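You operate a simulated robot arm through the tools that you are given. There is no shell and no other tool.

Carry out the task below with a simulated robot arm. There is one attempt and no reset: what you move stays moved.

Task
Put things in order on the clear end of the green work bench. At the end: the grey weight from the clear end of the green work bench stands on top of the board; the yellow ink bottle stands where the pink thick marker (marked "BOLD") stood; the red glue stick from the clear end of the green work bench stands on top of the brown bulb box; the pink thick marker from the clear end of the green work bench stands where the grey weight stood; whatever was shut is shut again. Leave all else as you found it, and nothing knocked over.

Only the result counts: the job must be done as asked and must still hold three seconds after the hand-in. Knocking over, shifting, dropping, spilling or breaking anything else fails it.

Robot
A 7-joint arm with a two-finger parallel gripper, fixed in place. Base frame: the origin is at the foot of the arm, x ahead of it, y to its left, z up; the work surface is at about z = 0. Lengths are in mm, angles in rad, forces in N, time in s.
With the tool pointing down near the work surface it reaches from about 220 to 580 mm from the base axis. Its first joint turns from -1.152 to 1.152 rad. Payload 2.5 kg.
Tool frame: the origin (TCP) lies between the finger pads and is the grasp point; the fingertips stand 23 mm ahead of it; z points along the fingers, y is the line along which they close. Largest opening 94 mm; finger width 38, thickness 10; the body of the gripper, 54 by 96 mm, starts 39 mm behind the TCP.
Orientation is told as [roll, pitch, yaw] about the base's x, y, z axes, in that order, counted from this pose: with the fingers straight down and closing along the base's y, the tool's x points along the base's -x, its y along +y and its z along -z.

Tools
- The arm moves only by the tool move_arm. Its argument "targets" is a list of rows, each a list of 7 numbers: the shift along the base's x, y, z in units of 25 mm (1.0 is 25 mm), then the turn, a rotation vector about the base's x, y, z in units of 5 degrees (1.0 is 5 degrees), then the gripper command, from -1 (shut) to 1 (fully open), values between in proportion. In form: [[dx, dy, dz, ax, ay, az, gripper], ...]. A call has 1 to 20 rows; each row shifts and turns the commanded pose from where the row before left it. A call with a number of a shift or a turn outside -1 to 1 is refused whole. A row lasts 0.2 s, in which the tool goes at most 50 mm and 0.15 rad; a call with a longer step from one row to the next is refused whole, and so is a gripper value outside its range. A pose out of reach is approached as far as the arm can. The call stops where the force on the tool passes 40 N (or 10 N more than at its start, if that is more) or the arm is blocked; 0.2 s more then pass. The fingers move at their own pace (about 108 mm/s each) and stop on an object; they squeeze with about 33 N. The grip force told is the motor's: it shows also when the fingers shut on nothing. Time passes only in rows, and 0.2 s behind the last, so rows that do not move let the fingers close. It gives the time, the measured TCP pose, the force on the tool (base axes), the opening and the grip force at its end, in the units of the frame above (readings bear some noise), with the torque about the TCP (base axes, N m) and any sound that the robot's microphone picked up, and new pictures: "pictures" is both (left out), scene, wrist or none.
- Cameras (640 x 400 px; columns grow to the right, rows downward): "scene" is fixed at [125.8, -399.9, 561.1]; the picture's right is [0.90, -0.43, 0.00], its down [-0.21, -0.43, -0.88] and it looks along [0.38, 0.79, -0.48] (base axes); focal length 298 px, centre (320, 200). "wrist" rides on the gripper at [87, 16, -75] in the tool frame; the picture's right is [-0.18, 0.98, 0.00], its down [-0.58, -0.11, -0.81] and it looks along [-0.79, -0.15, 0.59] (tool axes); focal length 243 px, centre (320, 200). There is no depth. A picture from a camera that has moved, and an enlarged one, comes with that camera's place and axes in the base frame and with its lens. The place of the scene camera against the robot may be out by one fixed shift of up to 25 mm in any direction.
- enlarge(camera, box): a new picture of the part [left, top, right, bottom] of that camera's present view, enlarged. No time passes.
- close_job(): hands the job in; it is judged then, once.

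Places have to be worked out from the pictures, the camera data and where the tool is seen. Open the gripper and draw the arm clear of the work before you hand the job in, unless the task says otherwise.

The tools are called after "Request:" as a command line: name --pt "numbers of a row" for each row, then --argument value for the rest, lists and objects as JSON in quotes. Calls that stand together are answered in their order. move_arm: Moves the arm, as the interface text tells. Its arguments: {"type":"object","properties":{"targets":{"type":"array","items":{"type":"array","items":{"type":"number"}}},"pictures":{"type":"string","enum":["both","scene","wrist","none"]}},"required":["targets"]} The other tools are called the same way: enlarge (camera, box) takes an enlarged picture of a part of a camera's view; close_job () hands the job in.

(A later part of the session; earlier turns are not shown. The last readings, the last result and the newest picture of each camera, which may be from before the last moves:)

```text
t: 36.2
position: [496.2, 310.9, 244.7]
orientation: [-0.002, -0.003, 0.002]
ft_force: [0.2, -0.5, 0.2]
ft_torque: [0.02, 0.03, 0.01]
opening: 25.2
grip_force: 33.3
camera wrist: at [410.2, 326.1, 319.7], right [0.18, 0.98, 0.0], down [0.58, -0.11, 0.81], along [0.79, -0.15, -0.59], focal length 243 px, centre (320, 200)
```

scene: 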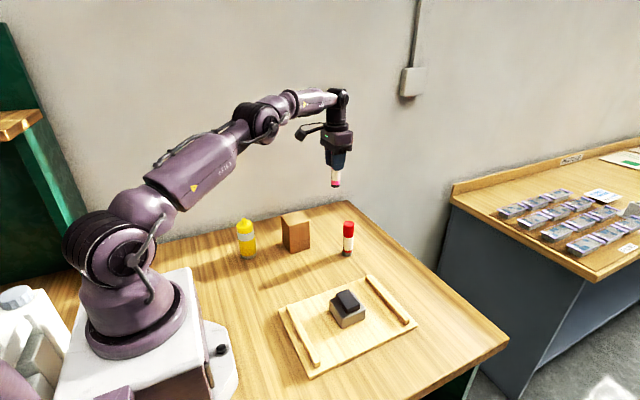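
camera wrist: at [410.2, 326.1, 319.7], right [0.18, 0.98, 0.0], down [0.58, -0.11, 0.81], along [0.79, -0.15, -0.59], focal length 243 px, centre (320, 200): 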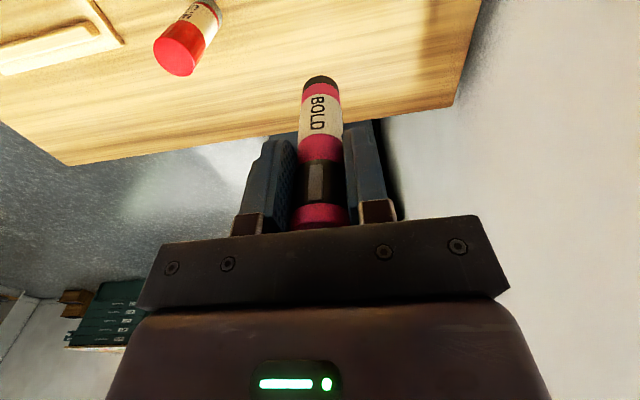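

I fine-tune the position and lower the marker to about 15 mm above the bench.

Request:
move_arm --pt "0.05 -0.06 -0.6 0 0 0 -1" --pt "0 0 -1 0 0 0 -1" --pt "0 0 -1 0 0 0 -1" --pt "0 0 -1 0 0 0 -1" --pt "0 0 -1 0 0 0 -1" --pt "0 0 -0.8 0 0 0 -1" --pt "0 0 -0.4 0 0 0 -1" --pt "0 0 0 0 0 0 -1" --pictures "both"

```text
t: 38.0
position: [499.0, 308.5, 96.9]
orientation: [0.0, -0.003, 0.001]
ft_force: [-0.1, -0.3, -1.1]
ft_torque: [-0.02, 0.01, 0.05]
opening: 25.1
grip_force: 33.5
camera wrist: at [411.0, 325.6, 172.0], right [0.18, 0.98, 0.0], down [0.58, -0.11, 0.81], along [0.79, -0.15, -0.59], focal length 243 px, centre (320, 200)
```

scene: 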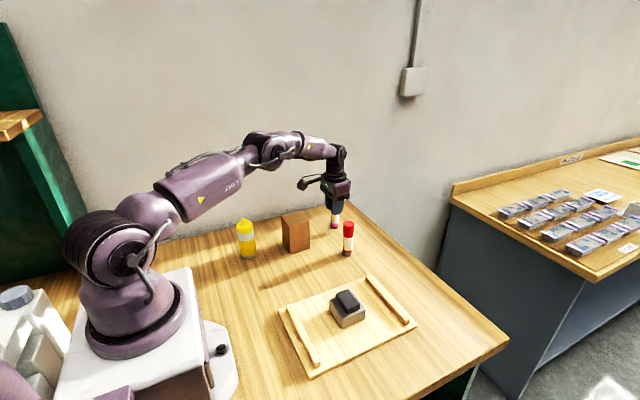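
wrist: 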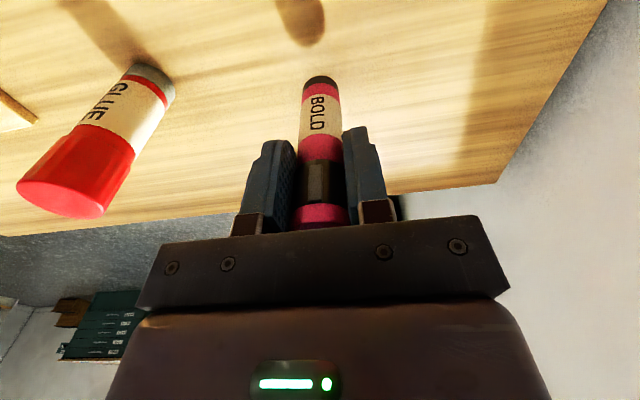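

The marker is over the spot at about (500,309). I lower it slowly to feel the bench.

Request:
move_arm --pt "0 0 -0.2 0 0 0 -1" --pt "0 0 -0.12 0 0 0 -1" --pt "0 0 -0.08 0 0 0 -1" --pt "0 0 -0.04 0 0 0 -1" --pt "0 0 0 0 0 0 -1" --pictures "none"

```text
t: 39.2
position: [497.4, 308.7, 87.7]
orientation: [-0.001, 0.0, 0.001]
ft_force: [-0.5, 0.1, -0.2]
ft_torque: [0.0, -0.02, 0.01]
opening: 25.0
grip_force: 33.0
```

No contact yet at z≈87; continuing in ~1 mm steps.

Request:
move_arm --pt "0 0 -0.05 0 0 0 -1" --pt "0 0 -0.04 0 0 0 -1" --pt "0 0 0 0 0 0 -1" --pictures "none"

```text
t: 40.0
position: [496.8, 309.5, 86.1]
orientation: [0.0, -0.001, 0.002]
ft_force: [-0.1, -0.6, -0.8]
ft_torque: [-0.01, 0.01, 0.0]
opening: 25.1
grip_force: 33.0
```

Request:
move_arm --pt "0 0 -0.04 0 0 0 -1" --pt "0 0 -0.04 0 0 0 -1" --pt "0 0 0 0 0 0 -1" --pictures "none"

```text
t: 40.8
position: [496.6, 309.2, 83.9]
orientation: [0.001, -0.002, 0.001]
ft_force: [0.4, 0.3, -0.2]
ft_torque: [-0.04, 0.01, 0.0]
opening: 25.4
grip_force: 33.4
```

Still no contact at z≈84, as expected from the grasp height of about 82–83. I continue 1 mm at a time.

Request:
move_arm --pt "0 0 -0.04 0 0 0 -1" --pt "0 0 0 0 0 0 -1" --pictures "none"

```text
t: 41.4
position: [497.1, 309.8, 82.5]
orientation: [0.0, -0.001, 0.0]
ft_force: [-0.3, -0.3, -0.4]
ft_torque: [0.02, 0.02, -0.01]
opening: 25.4
grip_force: 33.1
```

No contact force yet; another 1 mm step.

Request:
move_arm --pt "0 0 -0.04 0 0 0 -1" --pt "0 0 0 0 0 0 -1" --pictures "both"

```text
t: 42.0
position: [497.2, 308.9, 80.8]
orientation: [0.0, -0.002, 0.001]
ft_force: [0.2, -0.7, 0.2]
ft_torque: [0.01, 0.05, 0.04]
opening: 25.3
grip_force: 33.4
camera wrist: at [411.0, 325.3, 157.2], right [0.18, 0.98, 0.0], down [0.58, -0.11, 0.81], along [0.79, -0.15, -0.59], focal length 243 px, centre (320, 200)
```

scene: 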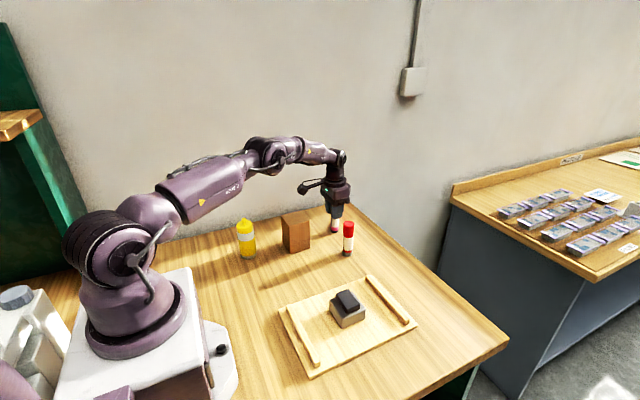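
wrist: 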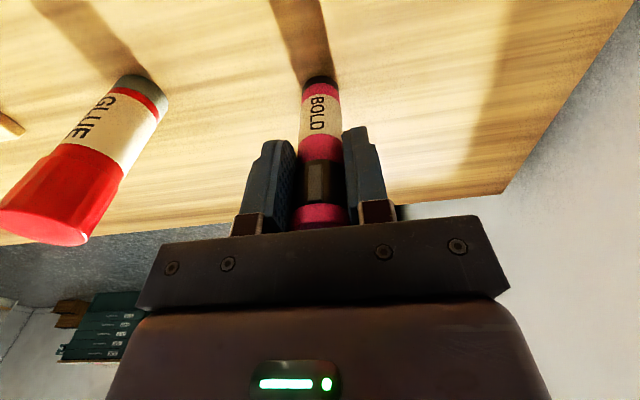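

Camera height (157.2) now equals that at the grasp (157.3), so the base should be practically touching. One more small step to confirm.

Request:
move_arm --pt "0 0 -0.04 0 0 0 -1" --pt "0 0 0 0 0 0 -1" --pictures "none"

```text
t: 42.6
position: [497.5, 310.1, 82.6]
orientation: [0.003, -0.002, 0.002]
ft_force: [-1.6, -2.0, 5.5]
ft_torque: [-0.09, 0.11, -0.03]
opening: 25.0
grip_force: 33.2
```

Contact is felt (+5.5 N). I open the gripper to release the marker.

Request:
move_arm --pt "0 0 0 0 0 0 -0.4" --pt "0 0 0 0 0 0 0" --pt "0 0 0 0 0 0 0.6" --pt "0 0 0 0 0 0 1" --pt "0 0 0 0 0 0 1" --pictures "both"

```text
t: 43.8
position: [499.2, 309.7, 80.7]
orientation: [-0.001, -0.002, 0.001]
ft_force: [-0.5, -0.5, 0.5]
ft_torque: [-0.01, 0.04, 0.03]
opening: 93.8
grip_force: 0.0
camera wrist: at [411.0, 325.3, 156.5], right [0.18, 0.98, 0.0], down [0.58, -0.11, 0.81], along [0.79, -0.15, -0.59], focal length 243 px, centre (320, 200)
```

scene: 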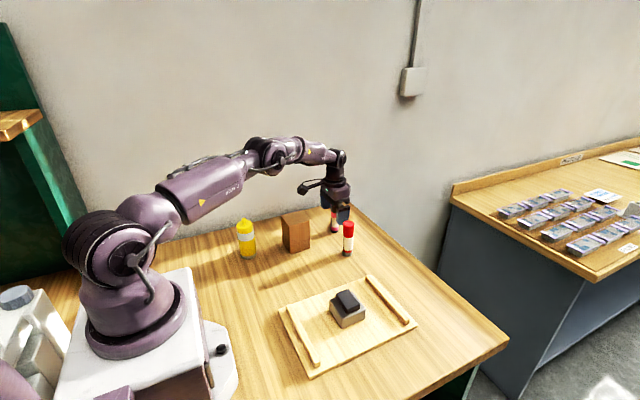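
wrist: 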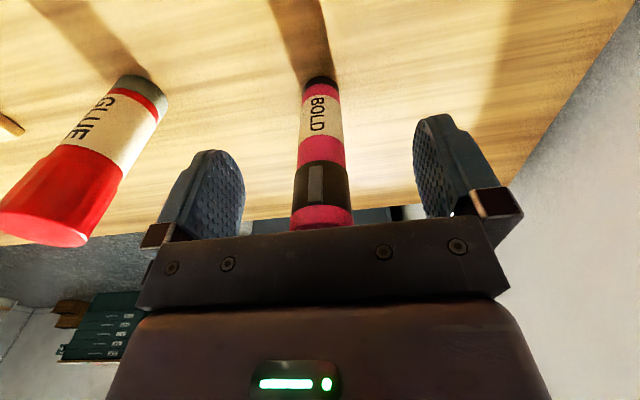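

The marker stands where the weight was, at about (501,310). I rise straight up and travel at height toward the yellow bottle.

Request:
move_arm --pt "0 0 0.5 0 0 0 1" --pt "0 0 1 0 0 0 1" --pt "0 0 1 0 0 0 1" --pt "0 0 1 0 0 0 1" --pt "0 0 1 0 0 0 1" --pt "0 0 1 0 0 0 1" --pt "0 0 1 0 0 0 1" --pt "-0.5 0 0.5 0 0 0 1" --pt "-1 0 0 0 0 0 1" --pt "-1 0 0 0 0 0 1" --pt "-1 0 0 0 0 0 1" --pt "-1 0 0 0 0 0 1" --pt "-1 0 0 0 0 0 1" --pt "-1 0 0 0 0 0 1" --pt "-1 0 0 0 0 0 1" --pt "-1 0 0 0 0 0 1" --pt "-1 0 0 0 0 0 1" --pt "-1 0 0 0 0 0 1" --pt "-1 0 0 0 0 0 1" --pt "0 0 0 0 0 0 1" --pictures "both"

```text
t: 48.0
position: [209.4, 309.2, 256.2]
orientation: [0.002, -0.002, 0.002]
ft_force: [-0.1, -0.4, 0.6]
ft_torque: [0.0, 0.0, 0.0]
opening: 94.0
grip_force: 0.1
camera wrist: at [122.9, 324.4, 331.0], right [0.18, 0.98, 0.0], down [0.58, -0.11, 0.81], along [0.79, -0.15, -0.59], focal length 243 px, centre (320, 200)
```

scene: 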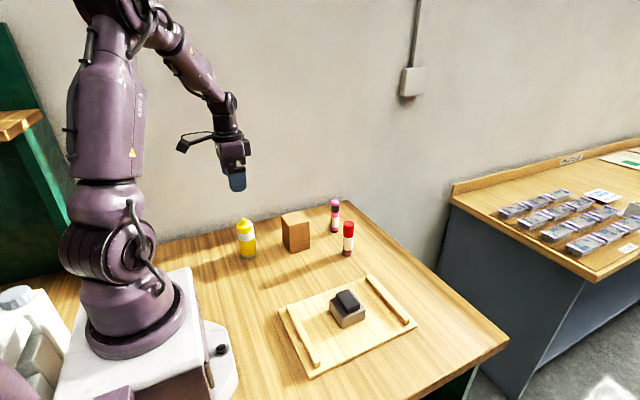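
wrist: 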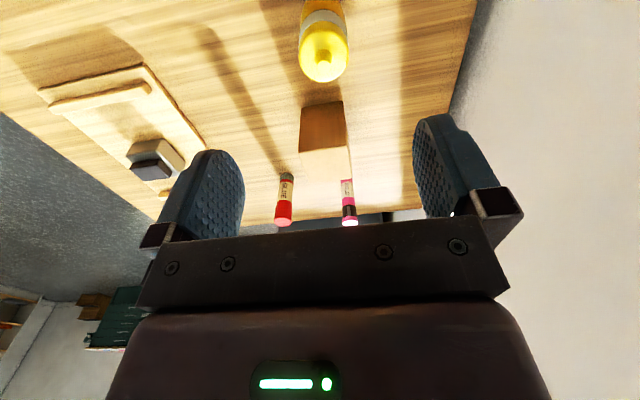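

Request:
enlarge --camera "wrist" --box '[250, 0, 400, 100]'

Request:
enlarge --camera "scene" --box '[190, 140, 310, 270]'

Request:
enlarge --camera "scene" --box '[270, 180, 430, 340]'

```text
4.00 times, centred on (325, 50) of wrist
camera zoom: at [122.9, 324.4, 331.0], right [0.18, 0.98, 0.0], down [0.58, -0.11, 0.81], along [0.79, -0.15, -0.59], focal length 970 px, centre (300, 800)
```

zoom: 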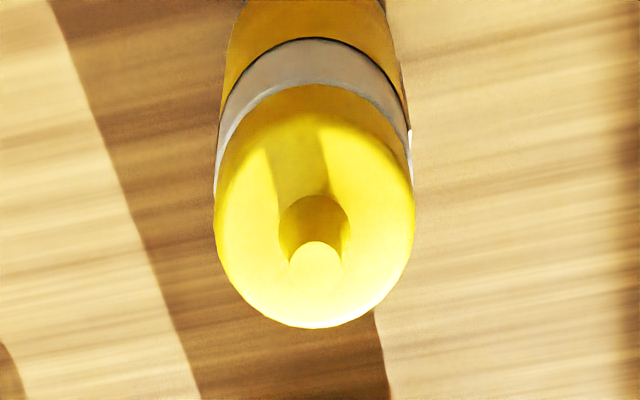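

```text
3.08 times, centred on (250, 205) of scene
camera zoom: at [125.8, -399.9, 561.1], right [0.9, -0.43, 0.0], down [-0.21, -0.43, -0.88], along [0.38, 0.79, -0.48], focal length 918 px, centre (535, 185)
```

zoom: 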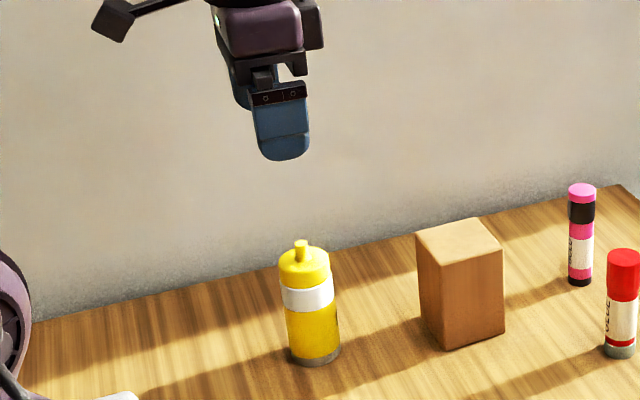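

```text
2.50 times, centred on (350, 260) of scene
camera zoom: at [125.8, -399.9, 561.1], right [0.9, -0.43, 0.0], down [-0.21, -0.43, -0.88], along [0.38, 0.79, -0.48], focal length 746 px, centre (245, 50)
```

zoom: 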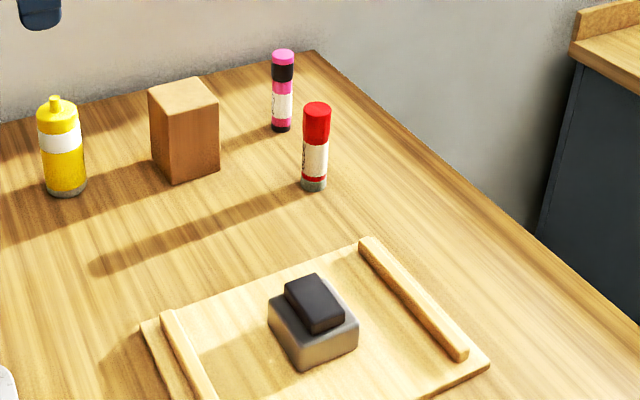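

The bottle's centre is about (218,310.5), Ø≈45, shoulder ~105 and nozzle top ~127 high. I shift over it and descend to z≈160 to check again.

Request:
move_arm --pt "0.34 0.05 -0.4 0 0 0 1" --pt "0 0 -0.9 0 0 0 1" --pt "0 0 -0.9 0 0 0 1" --pt "0 0 -0.9 0 0 0 1" --pt "0 0 -0.7 0 0 0 1" --pt "0 0 0 0 0 0 1" --pictures "both"

```text
t: 49.4
position: [221.3, 310.3, 160.2]
orientation: [-0.001, -0.002, 0.004]
ft_force: [-0.2, 0.5, -0.9]
ft_torque: [-0.03, -0.03, 0.02]
opening: 94.0
grip_force: 0.0
camera wrist: at [133.1, 326.4, 235.8], right [0.18, 0.98, 0.0], down [0.58, -0.11, 0.81], along [0.79, -0.15, -0.59], focal length 243 px, centre (320, 200)
```

scene: 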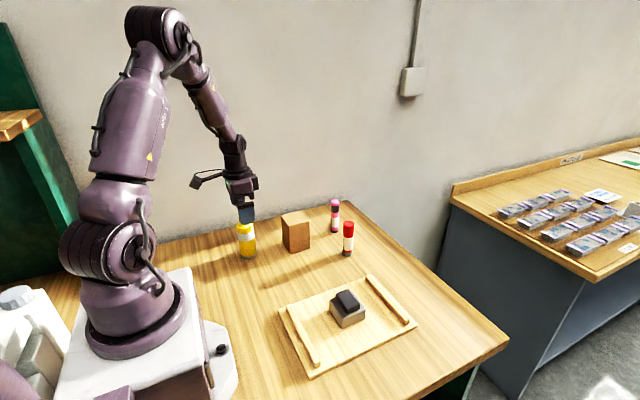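
wrist: 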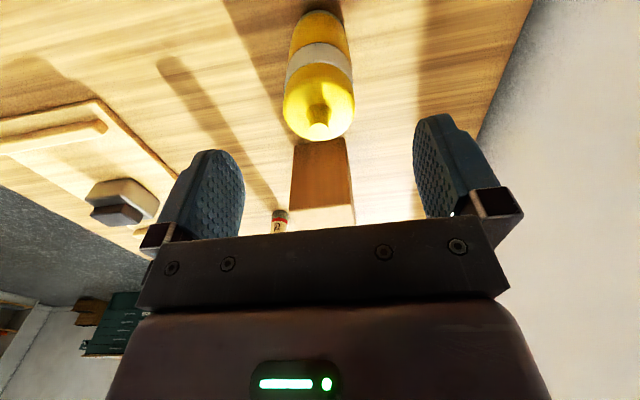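

Request:
enlarge --camera "wrist" --box '[240, 0, 400, 160]'

```text
2.50 times, centred on (320, 80) of wrist
camera zoom: at [133.1, 326.4, 235.8], right [0.18, 0.98, 0.0], down [0.58, -0.11, 0.81], along [0.79, -0.15, -0.59], focal length 606 px, centre (320, 500)
```

zoom: 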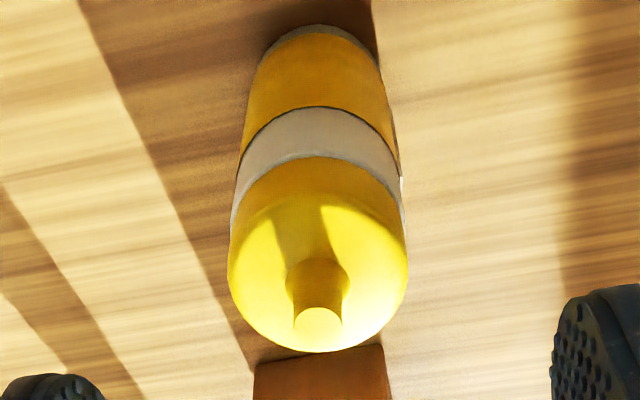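

The bottle is centred under the tool (≈(219,312)). I descend to z≈95, leaving the nozzle clear of the gripper body.

Request:
move_arm --pt "-0.04 0.05 -0.6 0 0 0 1" --pt "0 0 -0.7 0 0 0 1" --pt "0 0 -0.7 0 0 0 1" --pt "0 0 -0.55 0 0 0 1" --pt "0 0 0 0 0 0 1" --pictures "both"

```text
t: 50.6
position: [217.4, 312.9, 95.5]
orientation: [0.0, -0.001, 0.0]
ft_force: [-0.6, 0.7, 0.1]
ft_torque: [0.02, 0.0, -0.02]
opening: 94.0
grip_force: 0.1
camera wrist: at [129.9, 327.9, 172.0], right [0.18, 0.98, 0.0], down [0.58, -0.11, 0.81], along [0.79, -0.15, -0.59], focal length 243 px, centre (320, 200)
```

scene: 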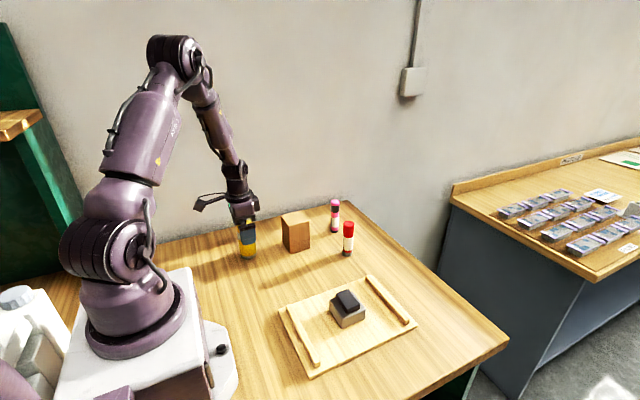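
wrist: 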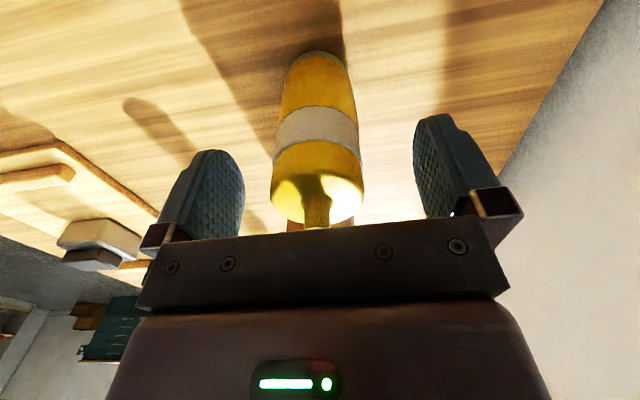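

The bottle sits between the fingers with the nozzle clear. I close on it.

Request:
move_arm --pt "0 0 0 0 0 0 -1" --pt "0 0 0 0 0 0 -1" --pt "0 0 0 0 0 0 -1" --pt "0 0 0 0 0 0 -1" --pictures "both"

```text
t: 51.6
position: [218.9, 311.0, 96.6]
orientation: [-0.001, -0.002, 0.001]
ft_force: [0.4, -0.3, -0.7]
ft_torque: [0.0, 0.01, 0.0]
opening: 44.7
grip_force: 33.4
camera wrist: at [129.9, 327.8, 172.3], right [0.18, 0.98, 0.0], down [0.58, -0.11, 0.81], along [0.79, -0.15, -0.59], focal length 243 px, centre (320, 200)
```

scene: 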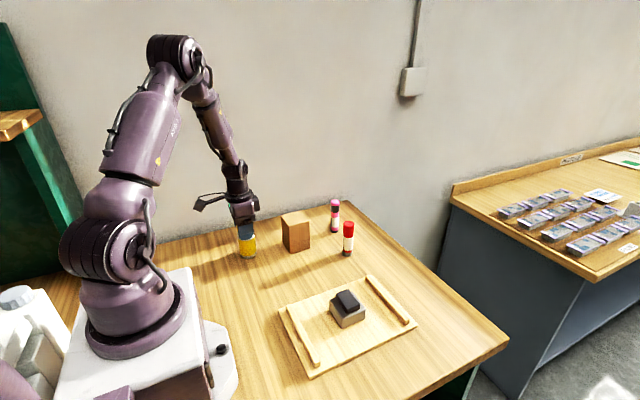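
wrist: 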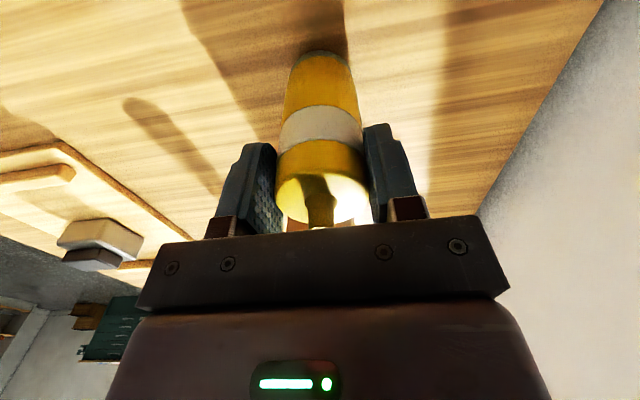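

The bottle is gripped (44.7). I lift gently, straight up to z≈260.

Request:
move_arm --pt "0 0 0.2 0 0 0 -1" --pt "0 0 0.5 0 0 0 -1" --pt "0 0 0.9 0 0 0 -1" --pt "0 0 1 0 0 0 -1" --pt "0 0 1 0 0 0 -1" --pt "0 0 1 0 0 0 -1" --pt "0 0 1 0 0 0 -1" --pt "0 0 0.9 0 0 0 -1" --pt "0 0 0 0 0 0 -1" --pictures "both"

```text
t: 53.6
position: [218.4, 311.2, 260.3]
orientation: [-0.003, -0.001, 0.001]
ft_force: [0.1, -0.5, -0.6]
ft_torque: [-0.02, 0.0, 0.02]
opening: 44.7
grip_force: 32.7
camera wrist: at [131.1, 326.5, 334.9], right [0.18, 0.98, 0.0], down [0.58, -0.11, 0.81], along [0.79, -0.15, -0.59], focal length 243 px, centre (320, 200)
```

scene: 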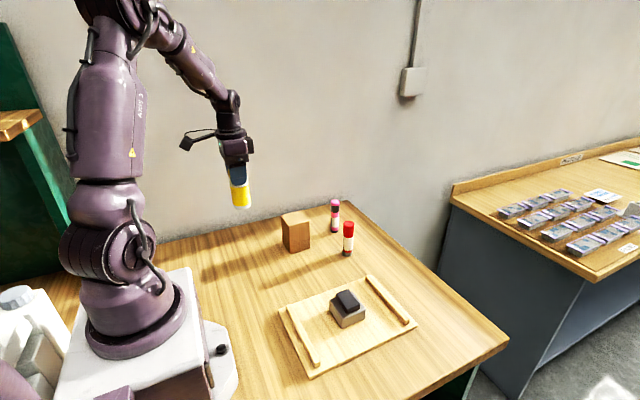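
wrist: 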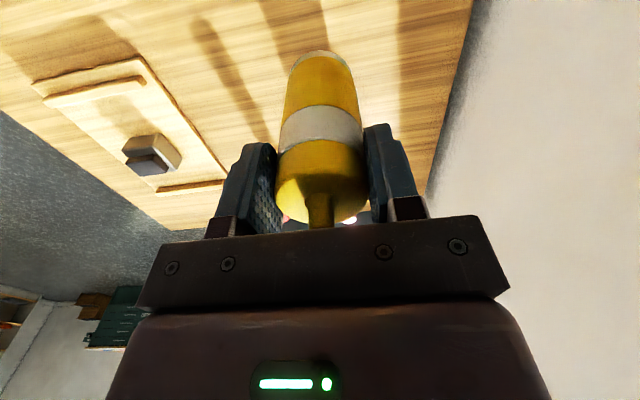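

The bottle hangs upright. I carry it at this height to above the marker's old place, TCP ≈ (576.5,−70).

Request:
move_arm --pt "0.5 -0.5 0 0 0 0 -1" --pt "0.9 -0.95 0 0 0 0 -1" --pt "0.9 -0.95 0 0 0 0 -1" --pt "0.9 -0.95 0 0 0 0 -1" --pt "0.9 -0.95 0 0 0 0 -1" --pt "0.9 -0.95 0 0 0 0 -1" --pt "0.9 -0.95 0 0 0 0 -1" --pt "0.9 -0.95 0 0 0 0 -1" --pt "0.9 -0.95 0 0 0 0 -1" --pt "0.9 -0.95 0 0 0 0 -1" --pt "0.9 -0.95 0 0 0 0 -1" --pt "0.9 -0.95 0 0 0 0 -1" --pt "0.9 -0.95 0 0 0 0 -1" --pt "0.9 -0.95 0 0 0 0 -1" --pt "0.9 -0.95 0 0 0 0 -1" --pt "0.9 -0.95 0 0 0 0 -1" --pt "0.3 -0.52 0 0 0 0 -1" --pt "0 0 0 0 0 0 -1" --pictures "both"

```text
t: 57.4
position: [575.6, -69.6, 259.6]
orientation: [0.001, -0.002, 0.002]
ft_force: [0.5, 0.1, -1.4]
ft_torque: [0.0, -0.01, 0.01]
opening: 44.7
grip_force: 33.0
camera wrist: at [488.5, -54.5, 336.2], right [0.18, 0.98, 0.0], down [0.58, -0.11, 0.81], along [0.79, -0.15, -0.59], focal length 243 px, centre (320, 200)
```

scene: 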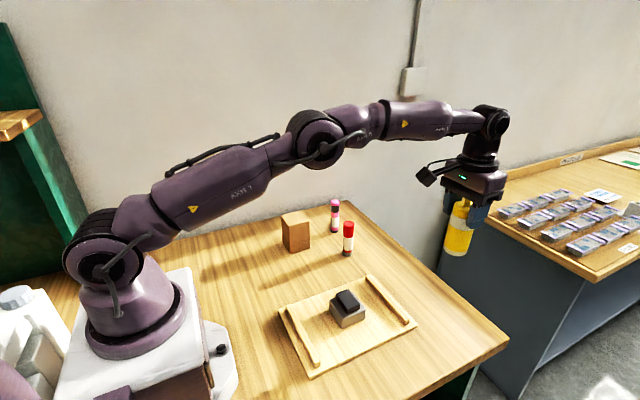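
wrist: 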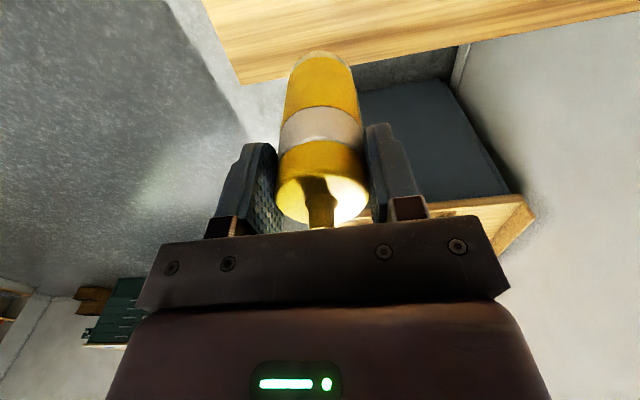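

Over the target. I lower the bottle to about 15 mm above the bench.

Request:
move_arm --pt "0 0 -0.6 0 0 0 -1" --pt "0 0 -1 0 0 0 -1" --pt "0 0 -1 0 0 0 -1" --pt "0 0 -1 0 0 0 -1" --pt "0 0 -1 0 0 0 -1" --pt "0 0 -0.8 0 0 0 -1" --pt "0 0 -0.45 0 0 0 -1" --pt "0 0 0 0 0 0 -1" --pictures "both"

```text
t: 59.2
position: [575.5, -70.4, 114.3]
orientation: [0.001, -0.001, 0.001]
ft_force: [-0.9, -0.4, -0.9]
ft_torque: [0.02, 0.02, 0.02]
opening: 44.9
grip_force: 32.9
camera wrist: at [489.7, -54.9, 189.2], right [0.18, 0.98, 0.0], down [0.58, -0.11, 0.81], along [0.79, -0.15, -0.59], focal length 243 px, centre (320, 200)
```

scene: 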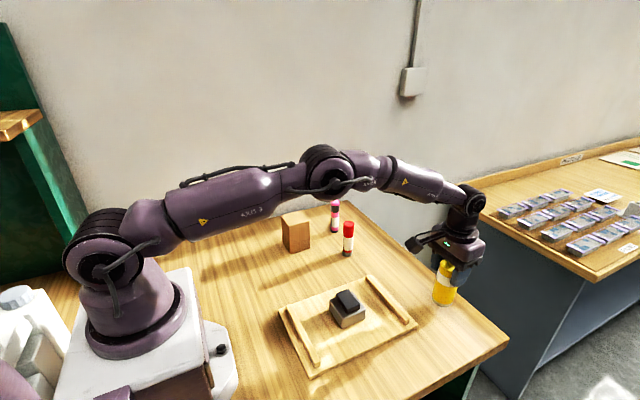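
wrist: 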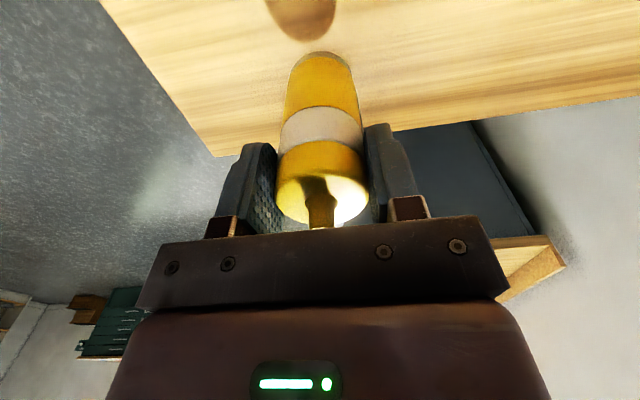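

About 17 mm to go (camera height 189 vs 172 at the grasp). I lower 13 mm first.

Request:
move_arm --pt "0 0 -0.2 0 0 0 -1" --pt "0 0 -0.16 0 0 0 -1" --pt "0 0 -0.12 0 0 0 -1" --pt "0 0 -0.04 0 0 0 -1" --pt "0 0 0 0 0 0 -1" --pictures "wrist"

```text
t: 60.4
position: [575.8, -70.2, 99.8]
orientation: [0.0, -0.002, 0.003]
ft_force: [-0.9, -0.3, -1.5]
ft_torque: [-0.01, 0.04, -0.04]
opening: 44.8
grip_force: 33.0
camera wrist: at [488.7, -54.6, 175.9], right [0.18, 0.98, 0.0], down [0.58, -0.11, 0.81], along [0.79, -0.15, -0.59], focal length 243 px, centre (320, 200)
```

wrist: 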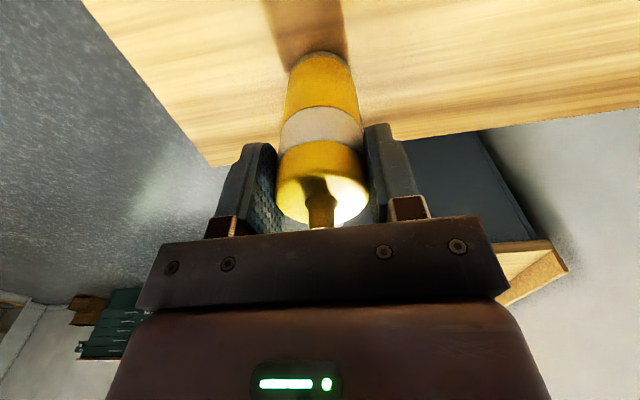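

A few millimetres remain; I go down in 1 mm steps feeling for contact.

Request:
move_arm --pt "0 0 -0.05 0 0 0 -1" --pt "0 0 -0.05 0 0 0 -1" --pt "0 0 0 0 0 0 -1" --pictures "none"

```text
t: 61.2
position: [575.4, -70.7, 98.0]
orientation: [0.0, -0.002, 0.001]
ft_force: [0.1, -0.1, -1.3]
ft_torque: [-0.03, 0.02, 0.02]
opening: 45.0
grip_force: 33.1
```

No contact yet; another 1 mm step.

Request:
move_arm --pt "0 0 -0.04 0 0 0 -1" --pt "0 0 0 0 0 0 -1" --pictures "none"

```text
t: 61.8
position: [575.1, -70.6, 96.6]
orientation: [0.0, -0.003, 0.002]
ft_force: [0.0, -0.3, -0.9]
ft_torque: [0.01, 0.01, 0.01]
opening: 44.8
grip_force: 32.8
```

Still free; one more millimetre.

Request:
move_arm --pt "0 0 -0.04 0 0 0 -1" --pt "0 0 0 0 0 0 -1" --pictures "none"

```text
t: 62.4
position: [575.6, -69.9, 95.5]
orientation: [-0.001, -0.002, 0.003]
ft_force: [-2.9, -0.1, 6.1]
ft_torque: [-0.05, 0.33, -0.01]
opening: 44.8
grip_force: 32.6
```

Contact is felt (+6 N). I open the gripper and check that the bottle stands.

Request:
move_arm --pt "0 0 0 0 0 0 -0.1" --pt "0 0 0 0 0 0 0.3" --pt "0 0 0 0 0 0 0.7" --pt "0 0 0 0 0 0 1" --pt "0 0 0 0 0 0 1" --pictures "both"

```text
t: 63.6
position: [576.0, -70.5, 96.2]
orientation: [0.0, -0.002, 0.002]
ft_force: [0.1, 0.5, 0.0]
ft_torque: [-0.02, 0.0, 0.0]
opening: 94.0
grip_force: 0.1
camera wrist: at [489.0, -54.6, 171.4], right [0.18, 0.98, 0.0], down [0.58, -0.11, 0.81], along [0.79, -0.15, -0.59], focal length 243 px, centre (320, 200)
```

scene: 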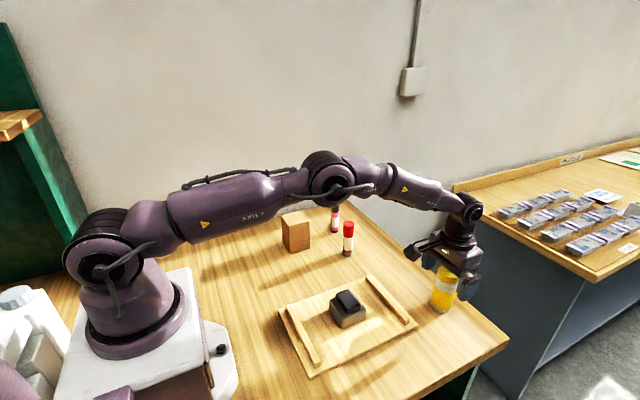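
wrist: 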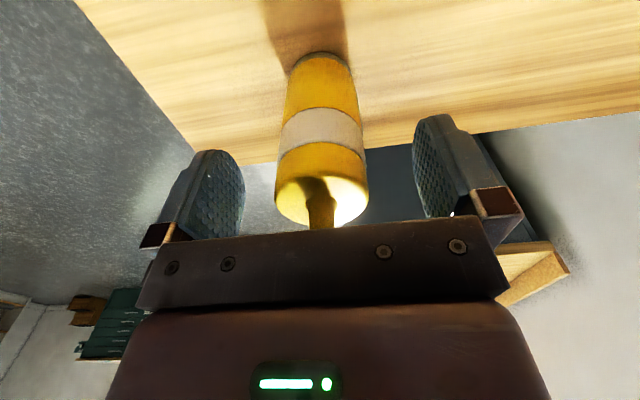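

The bottle stands at the marker's old place. I rise straight up, clear of the nozzle, and travel to above the red glue stick.

Request:
move_arm --pt "0 0 0.5 0 0 0 1" --pt "0 0 1 0 0 0 1" --pt "0 0 1 0 0 0 1" --pt "0 0 1 0 0 0 1" --pt "0 0 1 0 0 0 1" --pt "0 0 1 0 0 0 1" --pt "-0.37 0.94 0.3 0 0 0 1" --pt "-0.37 0.94 0 0 0 0 1" --pt "-0.37 0.94 0 0 0 0 1" --pt "-0.37 0.94 0 0 0 0 1" --pt "-0.37 0.94 0 0 0 0 1" --pt "-0.37 0.94 0 0 0 0 1" --pt "-0.37 0.94 0 0 0 0 1" --pt "-0.37 0.94 0 0 0 0 1" --pt "-0.37 0.94 0 0 0 0 1" --pt "-0.37 0.94 0 0 0 0 1" --pt "-0.37 0.94 0 0 0 0 1" --pt "0 0 0 0 0 0 1" --pictures "both"

```text
t: 67.4
position: [474.4, 188.1, 242.3]
orientation: [0.001, -0.001, 0.001]
ft_force: [0.3, -0.3, 0.0]
ft_torque: [0.04, -0.01, 0.01]
opening: 93.9
grip_force: 0.0
camera wrist: at [386.9, 204.6, 317.3], right [0.18, 0.98, 0.0], down [0.58, -0.11, 0.81], along [0.79, -0.15, -0.59], focal length 243 px, centre (320, 200)
```

scene: 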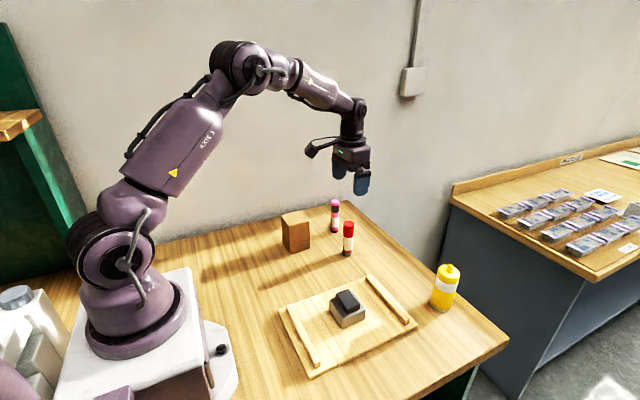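
wrist: 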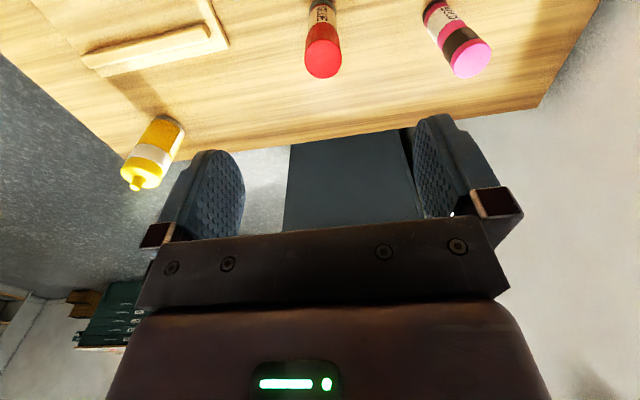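

All placed items stand upright. I enlarge the glue stick in the wrist view for its exact place.

Request:
enlarge --camera "wrist" --box '[260, 0, 388, 100]'

Request:
enlarge --camera "scene" --box '[270, 190, 480, 330]'

```text
4.00 times, centred on (324, 50) of wrist
camera zoom: at [386.9, 204.6, 317.3], right [0.18, 0.98, 0.0], down [0.58, -0.11, 0.81], along [0.79, -0.15, -0.59], focal length 970 px, centre (304, 800)
```

zoom: 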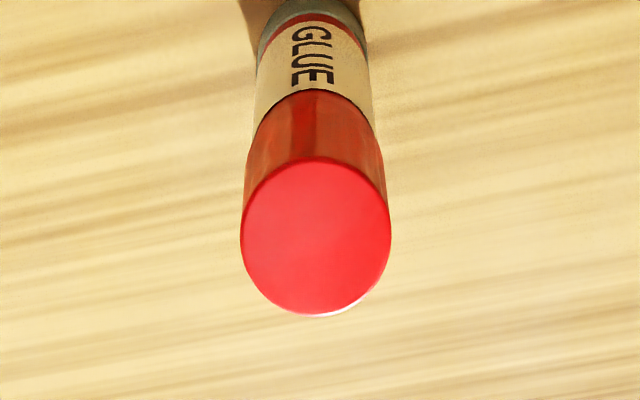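

```text
2.86 times, centred on (375, 260) of scene
camera zoom: at [125.8, -399.9, 561.1], right [0.9, -0.43, 0.0], down [-0.21, -0.43, -0.88], along [0.38, 0.79, -0.48], focal length 853 px, centre (163, 29)
```

zoom: 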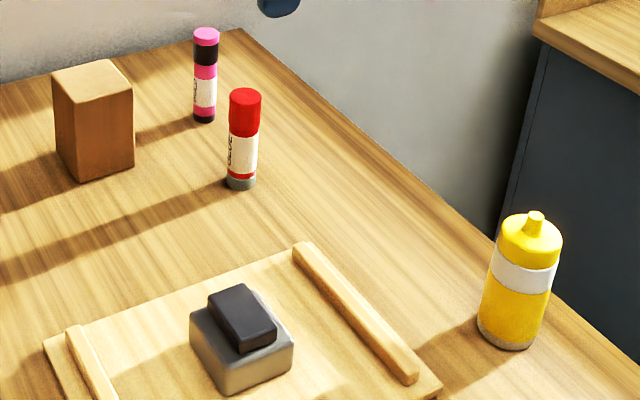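

The glue stick is at about (478.5,190), Ø≈30, height ≈107. I shift over it and descend to z≈78.

Request:
move_arm --pt "0.18 0.05 -0.4 0 0 0 1" --pt "0 0 -1 0 0 0 1" --pt "0 0 -1 0 0 0 1" --pt "0 0 -1 0 0 0 1" --pt "0 0 -1 0 0 0 1" --pt "0 0 -1 0 0 0 1" --pt "0 0 -0.8 0 0 0 1" --pt "0 0 -0.35 0 0 0 1" --pt "0 0 0 0 0 0 1" --pictures "both"

```text
t: 69.4
position: [479.4, 188.7, 77.5]
orientation: [0.0, -0.002, 0.003]
ft_force: [0.6, -0.5, 0.1]
ft_torque: [0.0, -0.01, 0.02]
opening: 94.0
grip_force: 0.1
camera wrist: at [392.6, 204.0, 153.1], right [0.18, 0.98, 0.0], down [0.58, -0.11, 0.81], along [0.79, -0.15, -0.59], focal length 243 px, centre (320, 200)
```

scene: 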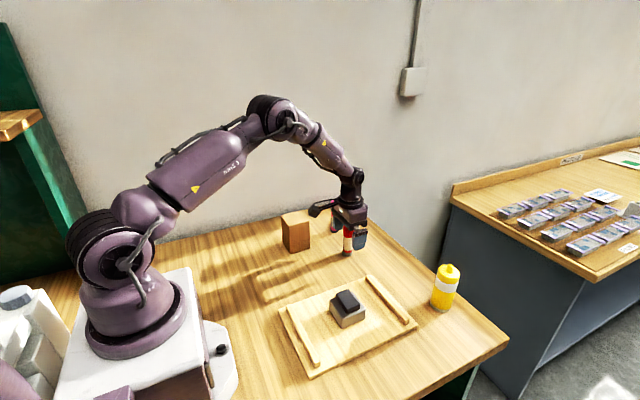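
wrist: 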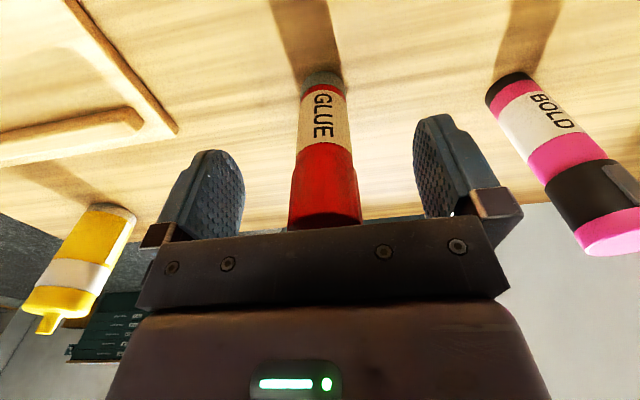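

The glue stick is between the fingers. I close the gripper.

Request:
move_arm --pt "0 0 0 0 0 0 -1" --pt "0 0 0 0 0 0 -1" --pt "0 0 0 0 0 0 -1" --pt "0 0 0 0 0 0 -1" --pictures "wrist"

```text
t: 70.4
position: [478.3, 186.9, 78.7]
orientation: [0.001, -0.001, 0.002]
ft_force: [-0.2, 0.5, -0.7]
ft_torque: [-0.01, -0.02, 0.0]
opening: 30.7
grip_force: 33.1
camera wrist: at [392.5, 204.0, 153.3], right [0.18, 0.98, 0.0], down [0.58, -0.11, 0.81], along [0.79, -0.15, -0.59], focal length 243 px, centre (320, 200)
```

wrist: 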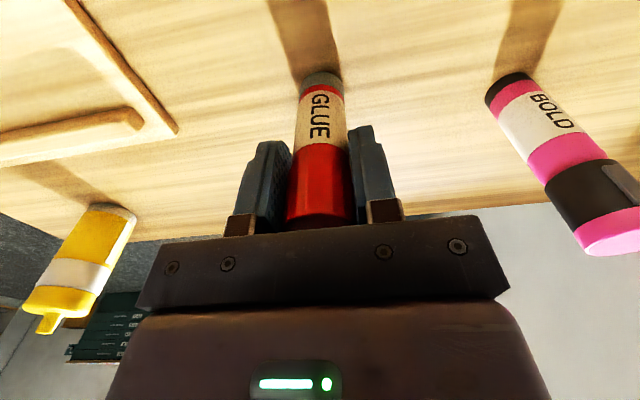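

Gripped (30.7). I lift it straight up, then carry it over the box centre at about (358.5,288.5).

Request:
move_arm --pt "0 0 0.2 0 0 0 -1" --pt "0 0 0.5 0 0 0 -1" --pt "0 0 1 0 0 0 -1" --pt "0 0 1 0 0 0 -1" --pt "0 0 1 0 0 0 -1" --pt "0 0 1 0 0 0 -1" --pt "0 0 1 0 0 0 -1" --pt "0 0 1 0 0 0 -1" --pt "-0.4 0.33 0 0 0 0 -1" --pt "-0.8 0.67 0 0 0 0 -1" --pt "-0.9 0.75 0 0 0 0 -1" --pt "-0.9 0.75 0 0 0 0 -1" --pt "-0.9 0.75 0 0 0 0 -1" --pt "-0.6 0.5 0 0 0 0 -1" --pt "-0.34 0.27 0 0 0 0 -1" --pt "0 0 0 0 0 0 -1" --pictures "both"

```text
t: 73.8
position: [355.4, 292.0, 244.4]
orientation: [0.0, -0.002, 0.001]
ft_force: [0.7, -0.5, -0.4]
ft_torque: [0.03, -0.02, 0.0]
opening: 30.5
grip_force: 32.6
camera wrist: at [269.7, 307.6, 319.6], right [0.18, 0.98, 0.0], down [0.58, -0.11, 0.81], along [0.79, -0.15, -0.59], focal length 243 px, centre (320, 200)
```

scene: 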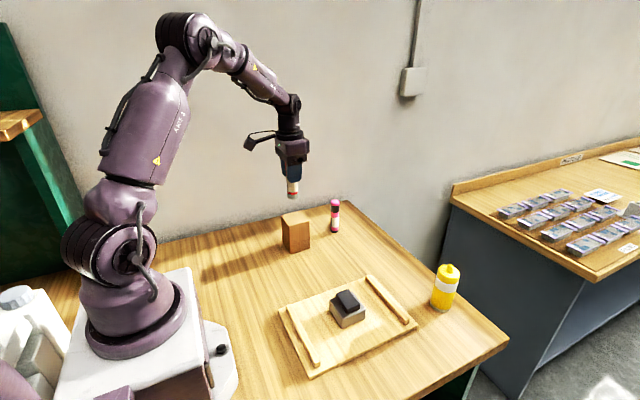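
wrist: 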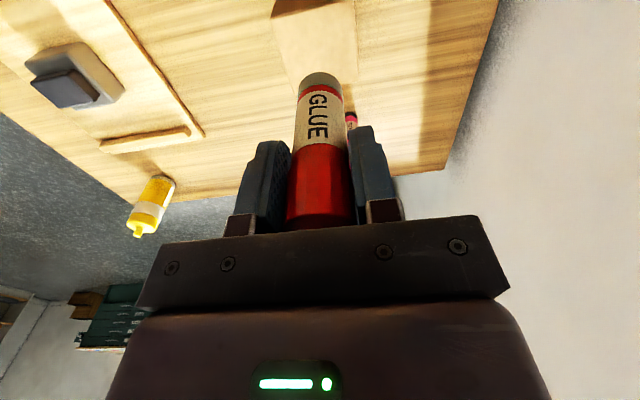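

Request:
enlarge --camera "wrist" --box '[240, 0, 400, 100]'

Request:
enlarge --camera "scene" --box '[230, 140, 358, 260]'

```text
4.00 times, centred on (320, 50) of wrist
camera zoom: at [269.7, 307.6, 319.6], right [0.18, 0.98, 0.0], down [0.58, -0.11, 0.81], along [0.79, -0.15, -0.59], focal length 970 px, centre (320, 800)
```

zoom: 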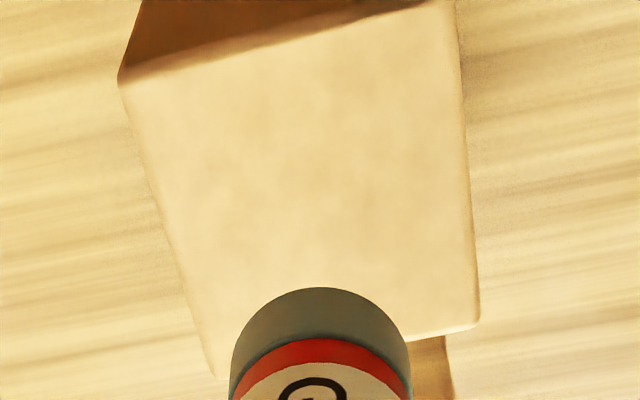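

```text
3.33 times, centred on (294, 200) of scene
camera zoom: at [125.8, -399.9, 561.1], right [0.9, -0.43, 0.0], down [-0.21, -0.43, -0.88], along [0.38, 0.79, -0.48], focal length 995 px, centre (407, 200)
```

zoom: 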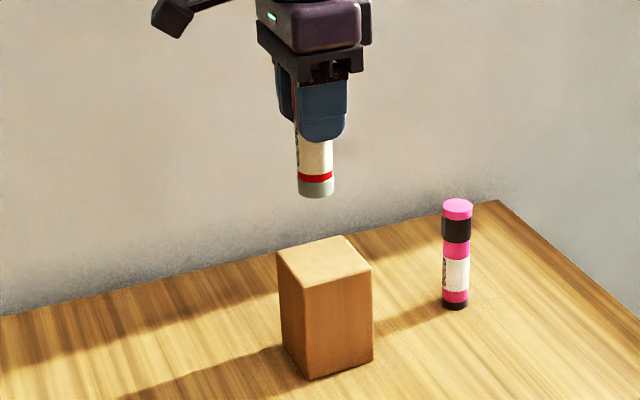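

Relative to the box top (centre ≈ (359.5,290) in camera terms), the glue stick sits 2 mm short in x and 4 mm far in y. I correct that and lower it to ~15 mm above the box.

Request:
move_arm --pt "0.08 -0.15 -0.3 0 0 0 -1" --pt "0 0 -0.7 0 0 0 -1" --pt "0 0 -0.6 0 0 0 -1" --pt "0 0 -0.4 0 0 0 -1" --pt "0 0 0 0 0 0 -1" --pictures "both"

```text
t: 75.0
position: [359.2, 284.2, 194.4]
orientation: [-0.001, -0.002, 0.001]
ft_force: [0.6, 0.3, -0.5]
ft_torque: [0.02, 0.01, -0.02]
opening: 30.2
grip_force: 33.1
camera wrist: at [272.7, 300.9, 269.0], right [0.18, 0.98, 0.0], down [0.58, -0.11, 0.81], along [0.79, -0.15, -0.59], focal length 243 px, centre (320, 200)
```

scene: 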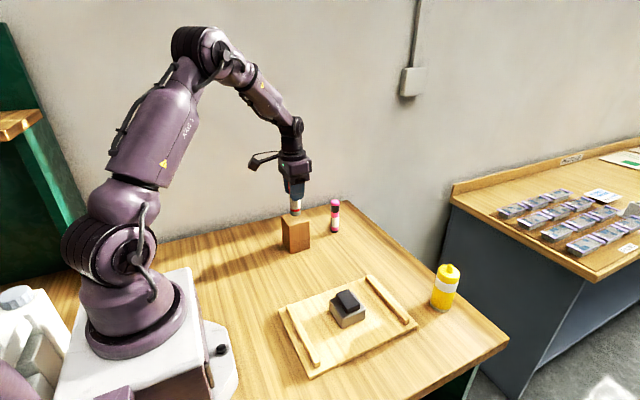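
wrist: 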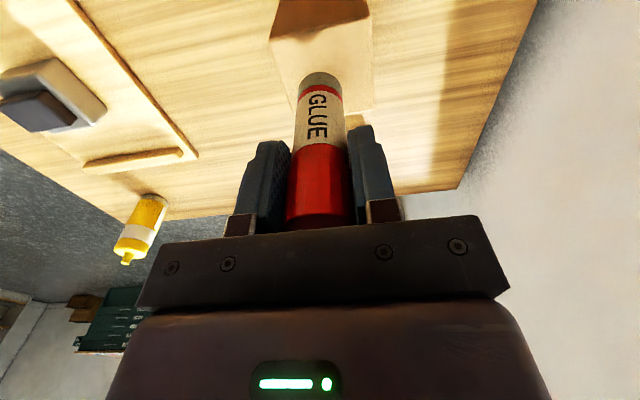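

The settled position differs slightly from what I aimed at, so I wait a moment and re-measure the glue stick against the box top.

Request:
move_arm --pt "0 0 0 0 0 0 -1" --pt "0 0 0 0 0 0 -1" --pictures "wrist"

Request:
enlarge --camera "wrist" --box '[240, 0, 400, 120]'

```text
t: 75.6
position: [360.0, 285.7, 193.8]
orientation: [0.001, -0.001, 0.002]
ft_force: [-0.2, 0.2, -0.6]
ft_torque: [0.03, -0.02, 0.0]
opening: 30.2
grip_force: 33.2
camera wrist: at [272.6, 301.1, 269.1], right [0.18, 0.98, 0.0], down [0.58, -0.11, 0.81], along [0.79, -0.15, -0.59], focal length 243 px, centre (320, 200)
```

wrist: 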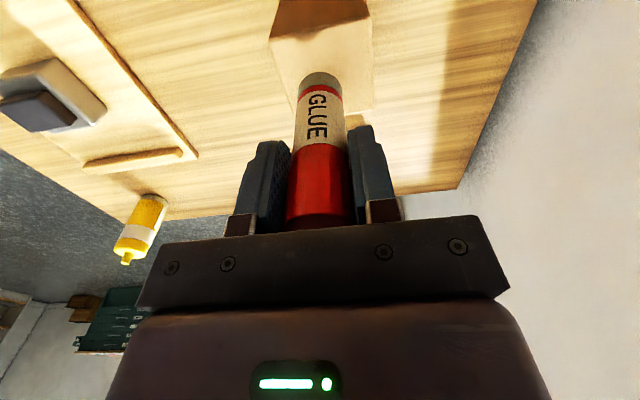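

```text
3.33 times, centred on (320, 60) of wrist
camera zoom: at [272.6, 301.1, 269.1], right [0.18, 0.98, 0.0], down [0.58, -0.11, 0.81], along [0.79, -0.15, -0.59], focal length 809 px, centre (320, 667)
```

zoom: 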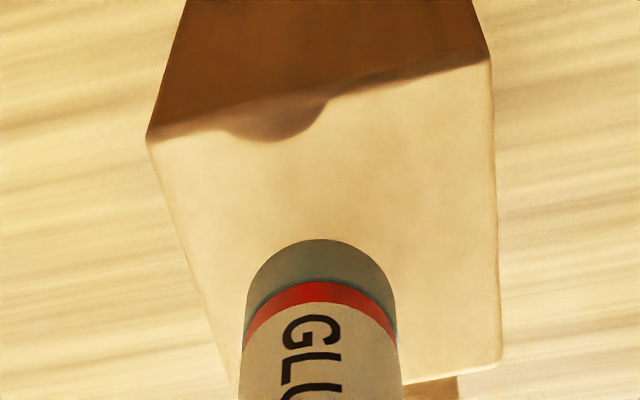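

The glue stick is within 2 mm of the box's centre. I lower it by 11 mm, then feel for contact.

Request:
move_arm --pt "0 0 -0.16 0 0 0 -1" --pt "0 0 -0.14 0 0 0 -1" --pt "0 0 -0.1 0 0 0 -1" --pt "0 0 -0.06 0 0 0 -1" --pt "0 0 0 0 0 0 -1" --pictures "none"

```text
t: 76.8
position: [360.3, 285.3, 184.0]
orientation: [-0.001, -0.001, 0.002]
ft_force: [0.2, -0.7, -1.2]
ft_torque: [0.02, 0.01, -0.01]
opening: 30.0
grip_force: 33.3
```

Not touching yet at z≈184; I go down in 1 mm steps.

Request:
move_arm --pt "0 0 -0.05 0 0 0 -1" --pt "0 0 -0.05 0 0 0 -1" --pt "0 0 0 0 0 0 -1" --pictures "none"

```text
t: 77.6
position: [359.3, 286.0, 180.6]
orientation: [0.0, -0.003, 0.003]
ft_force: [-0.5, -0.5, -0.6]
ft_torque: [0.0, -0.01, -0.01]
opening: 30.1
grip_force: 32.3
```

Still free; another 1 mm step.

Request:
move_arm --pt "0 0 -0.04 0 0 0 -1" --pt "0 0 0 0 0 0 -1" --pictures "none"

```text
t: 78.2
position: [358.4, 286.6, 180.6]
orientation: [0.001, -0.003, 0.002]
ft_force: [-0.9, 0.1, -0.1]
ft_torque: [0.0, -0.02, 0.03]
opening: 29.9
grip_force: 32.8
```

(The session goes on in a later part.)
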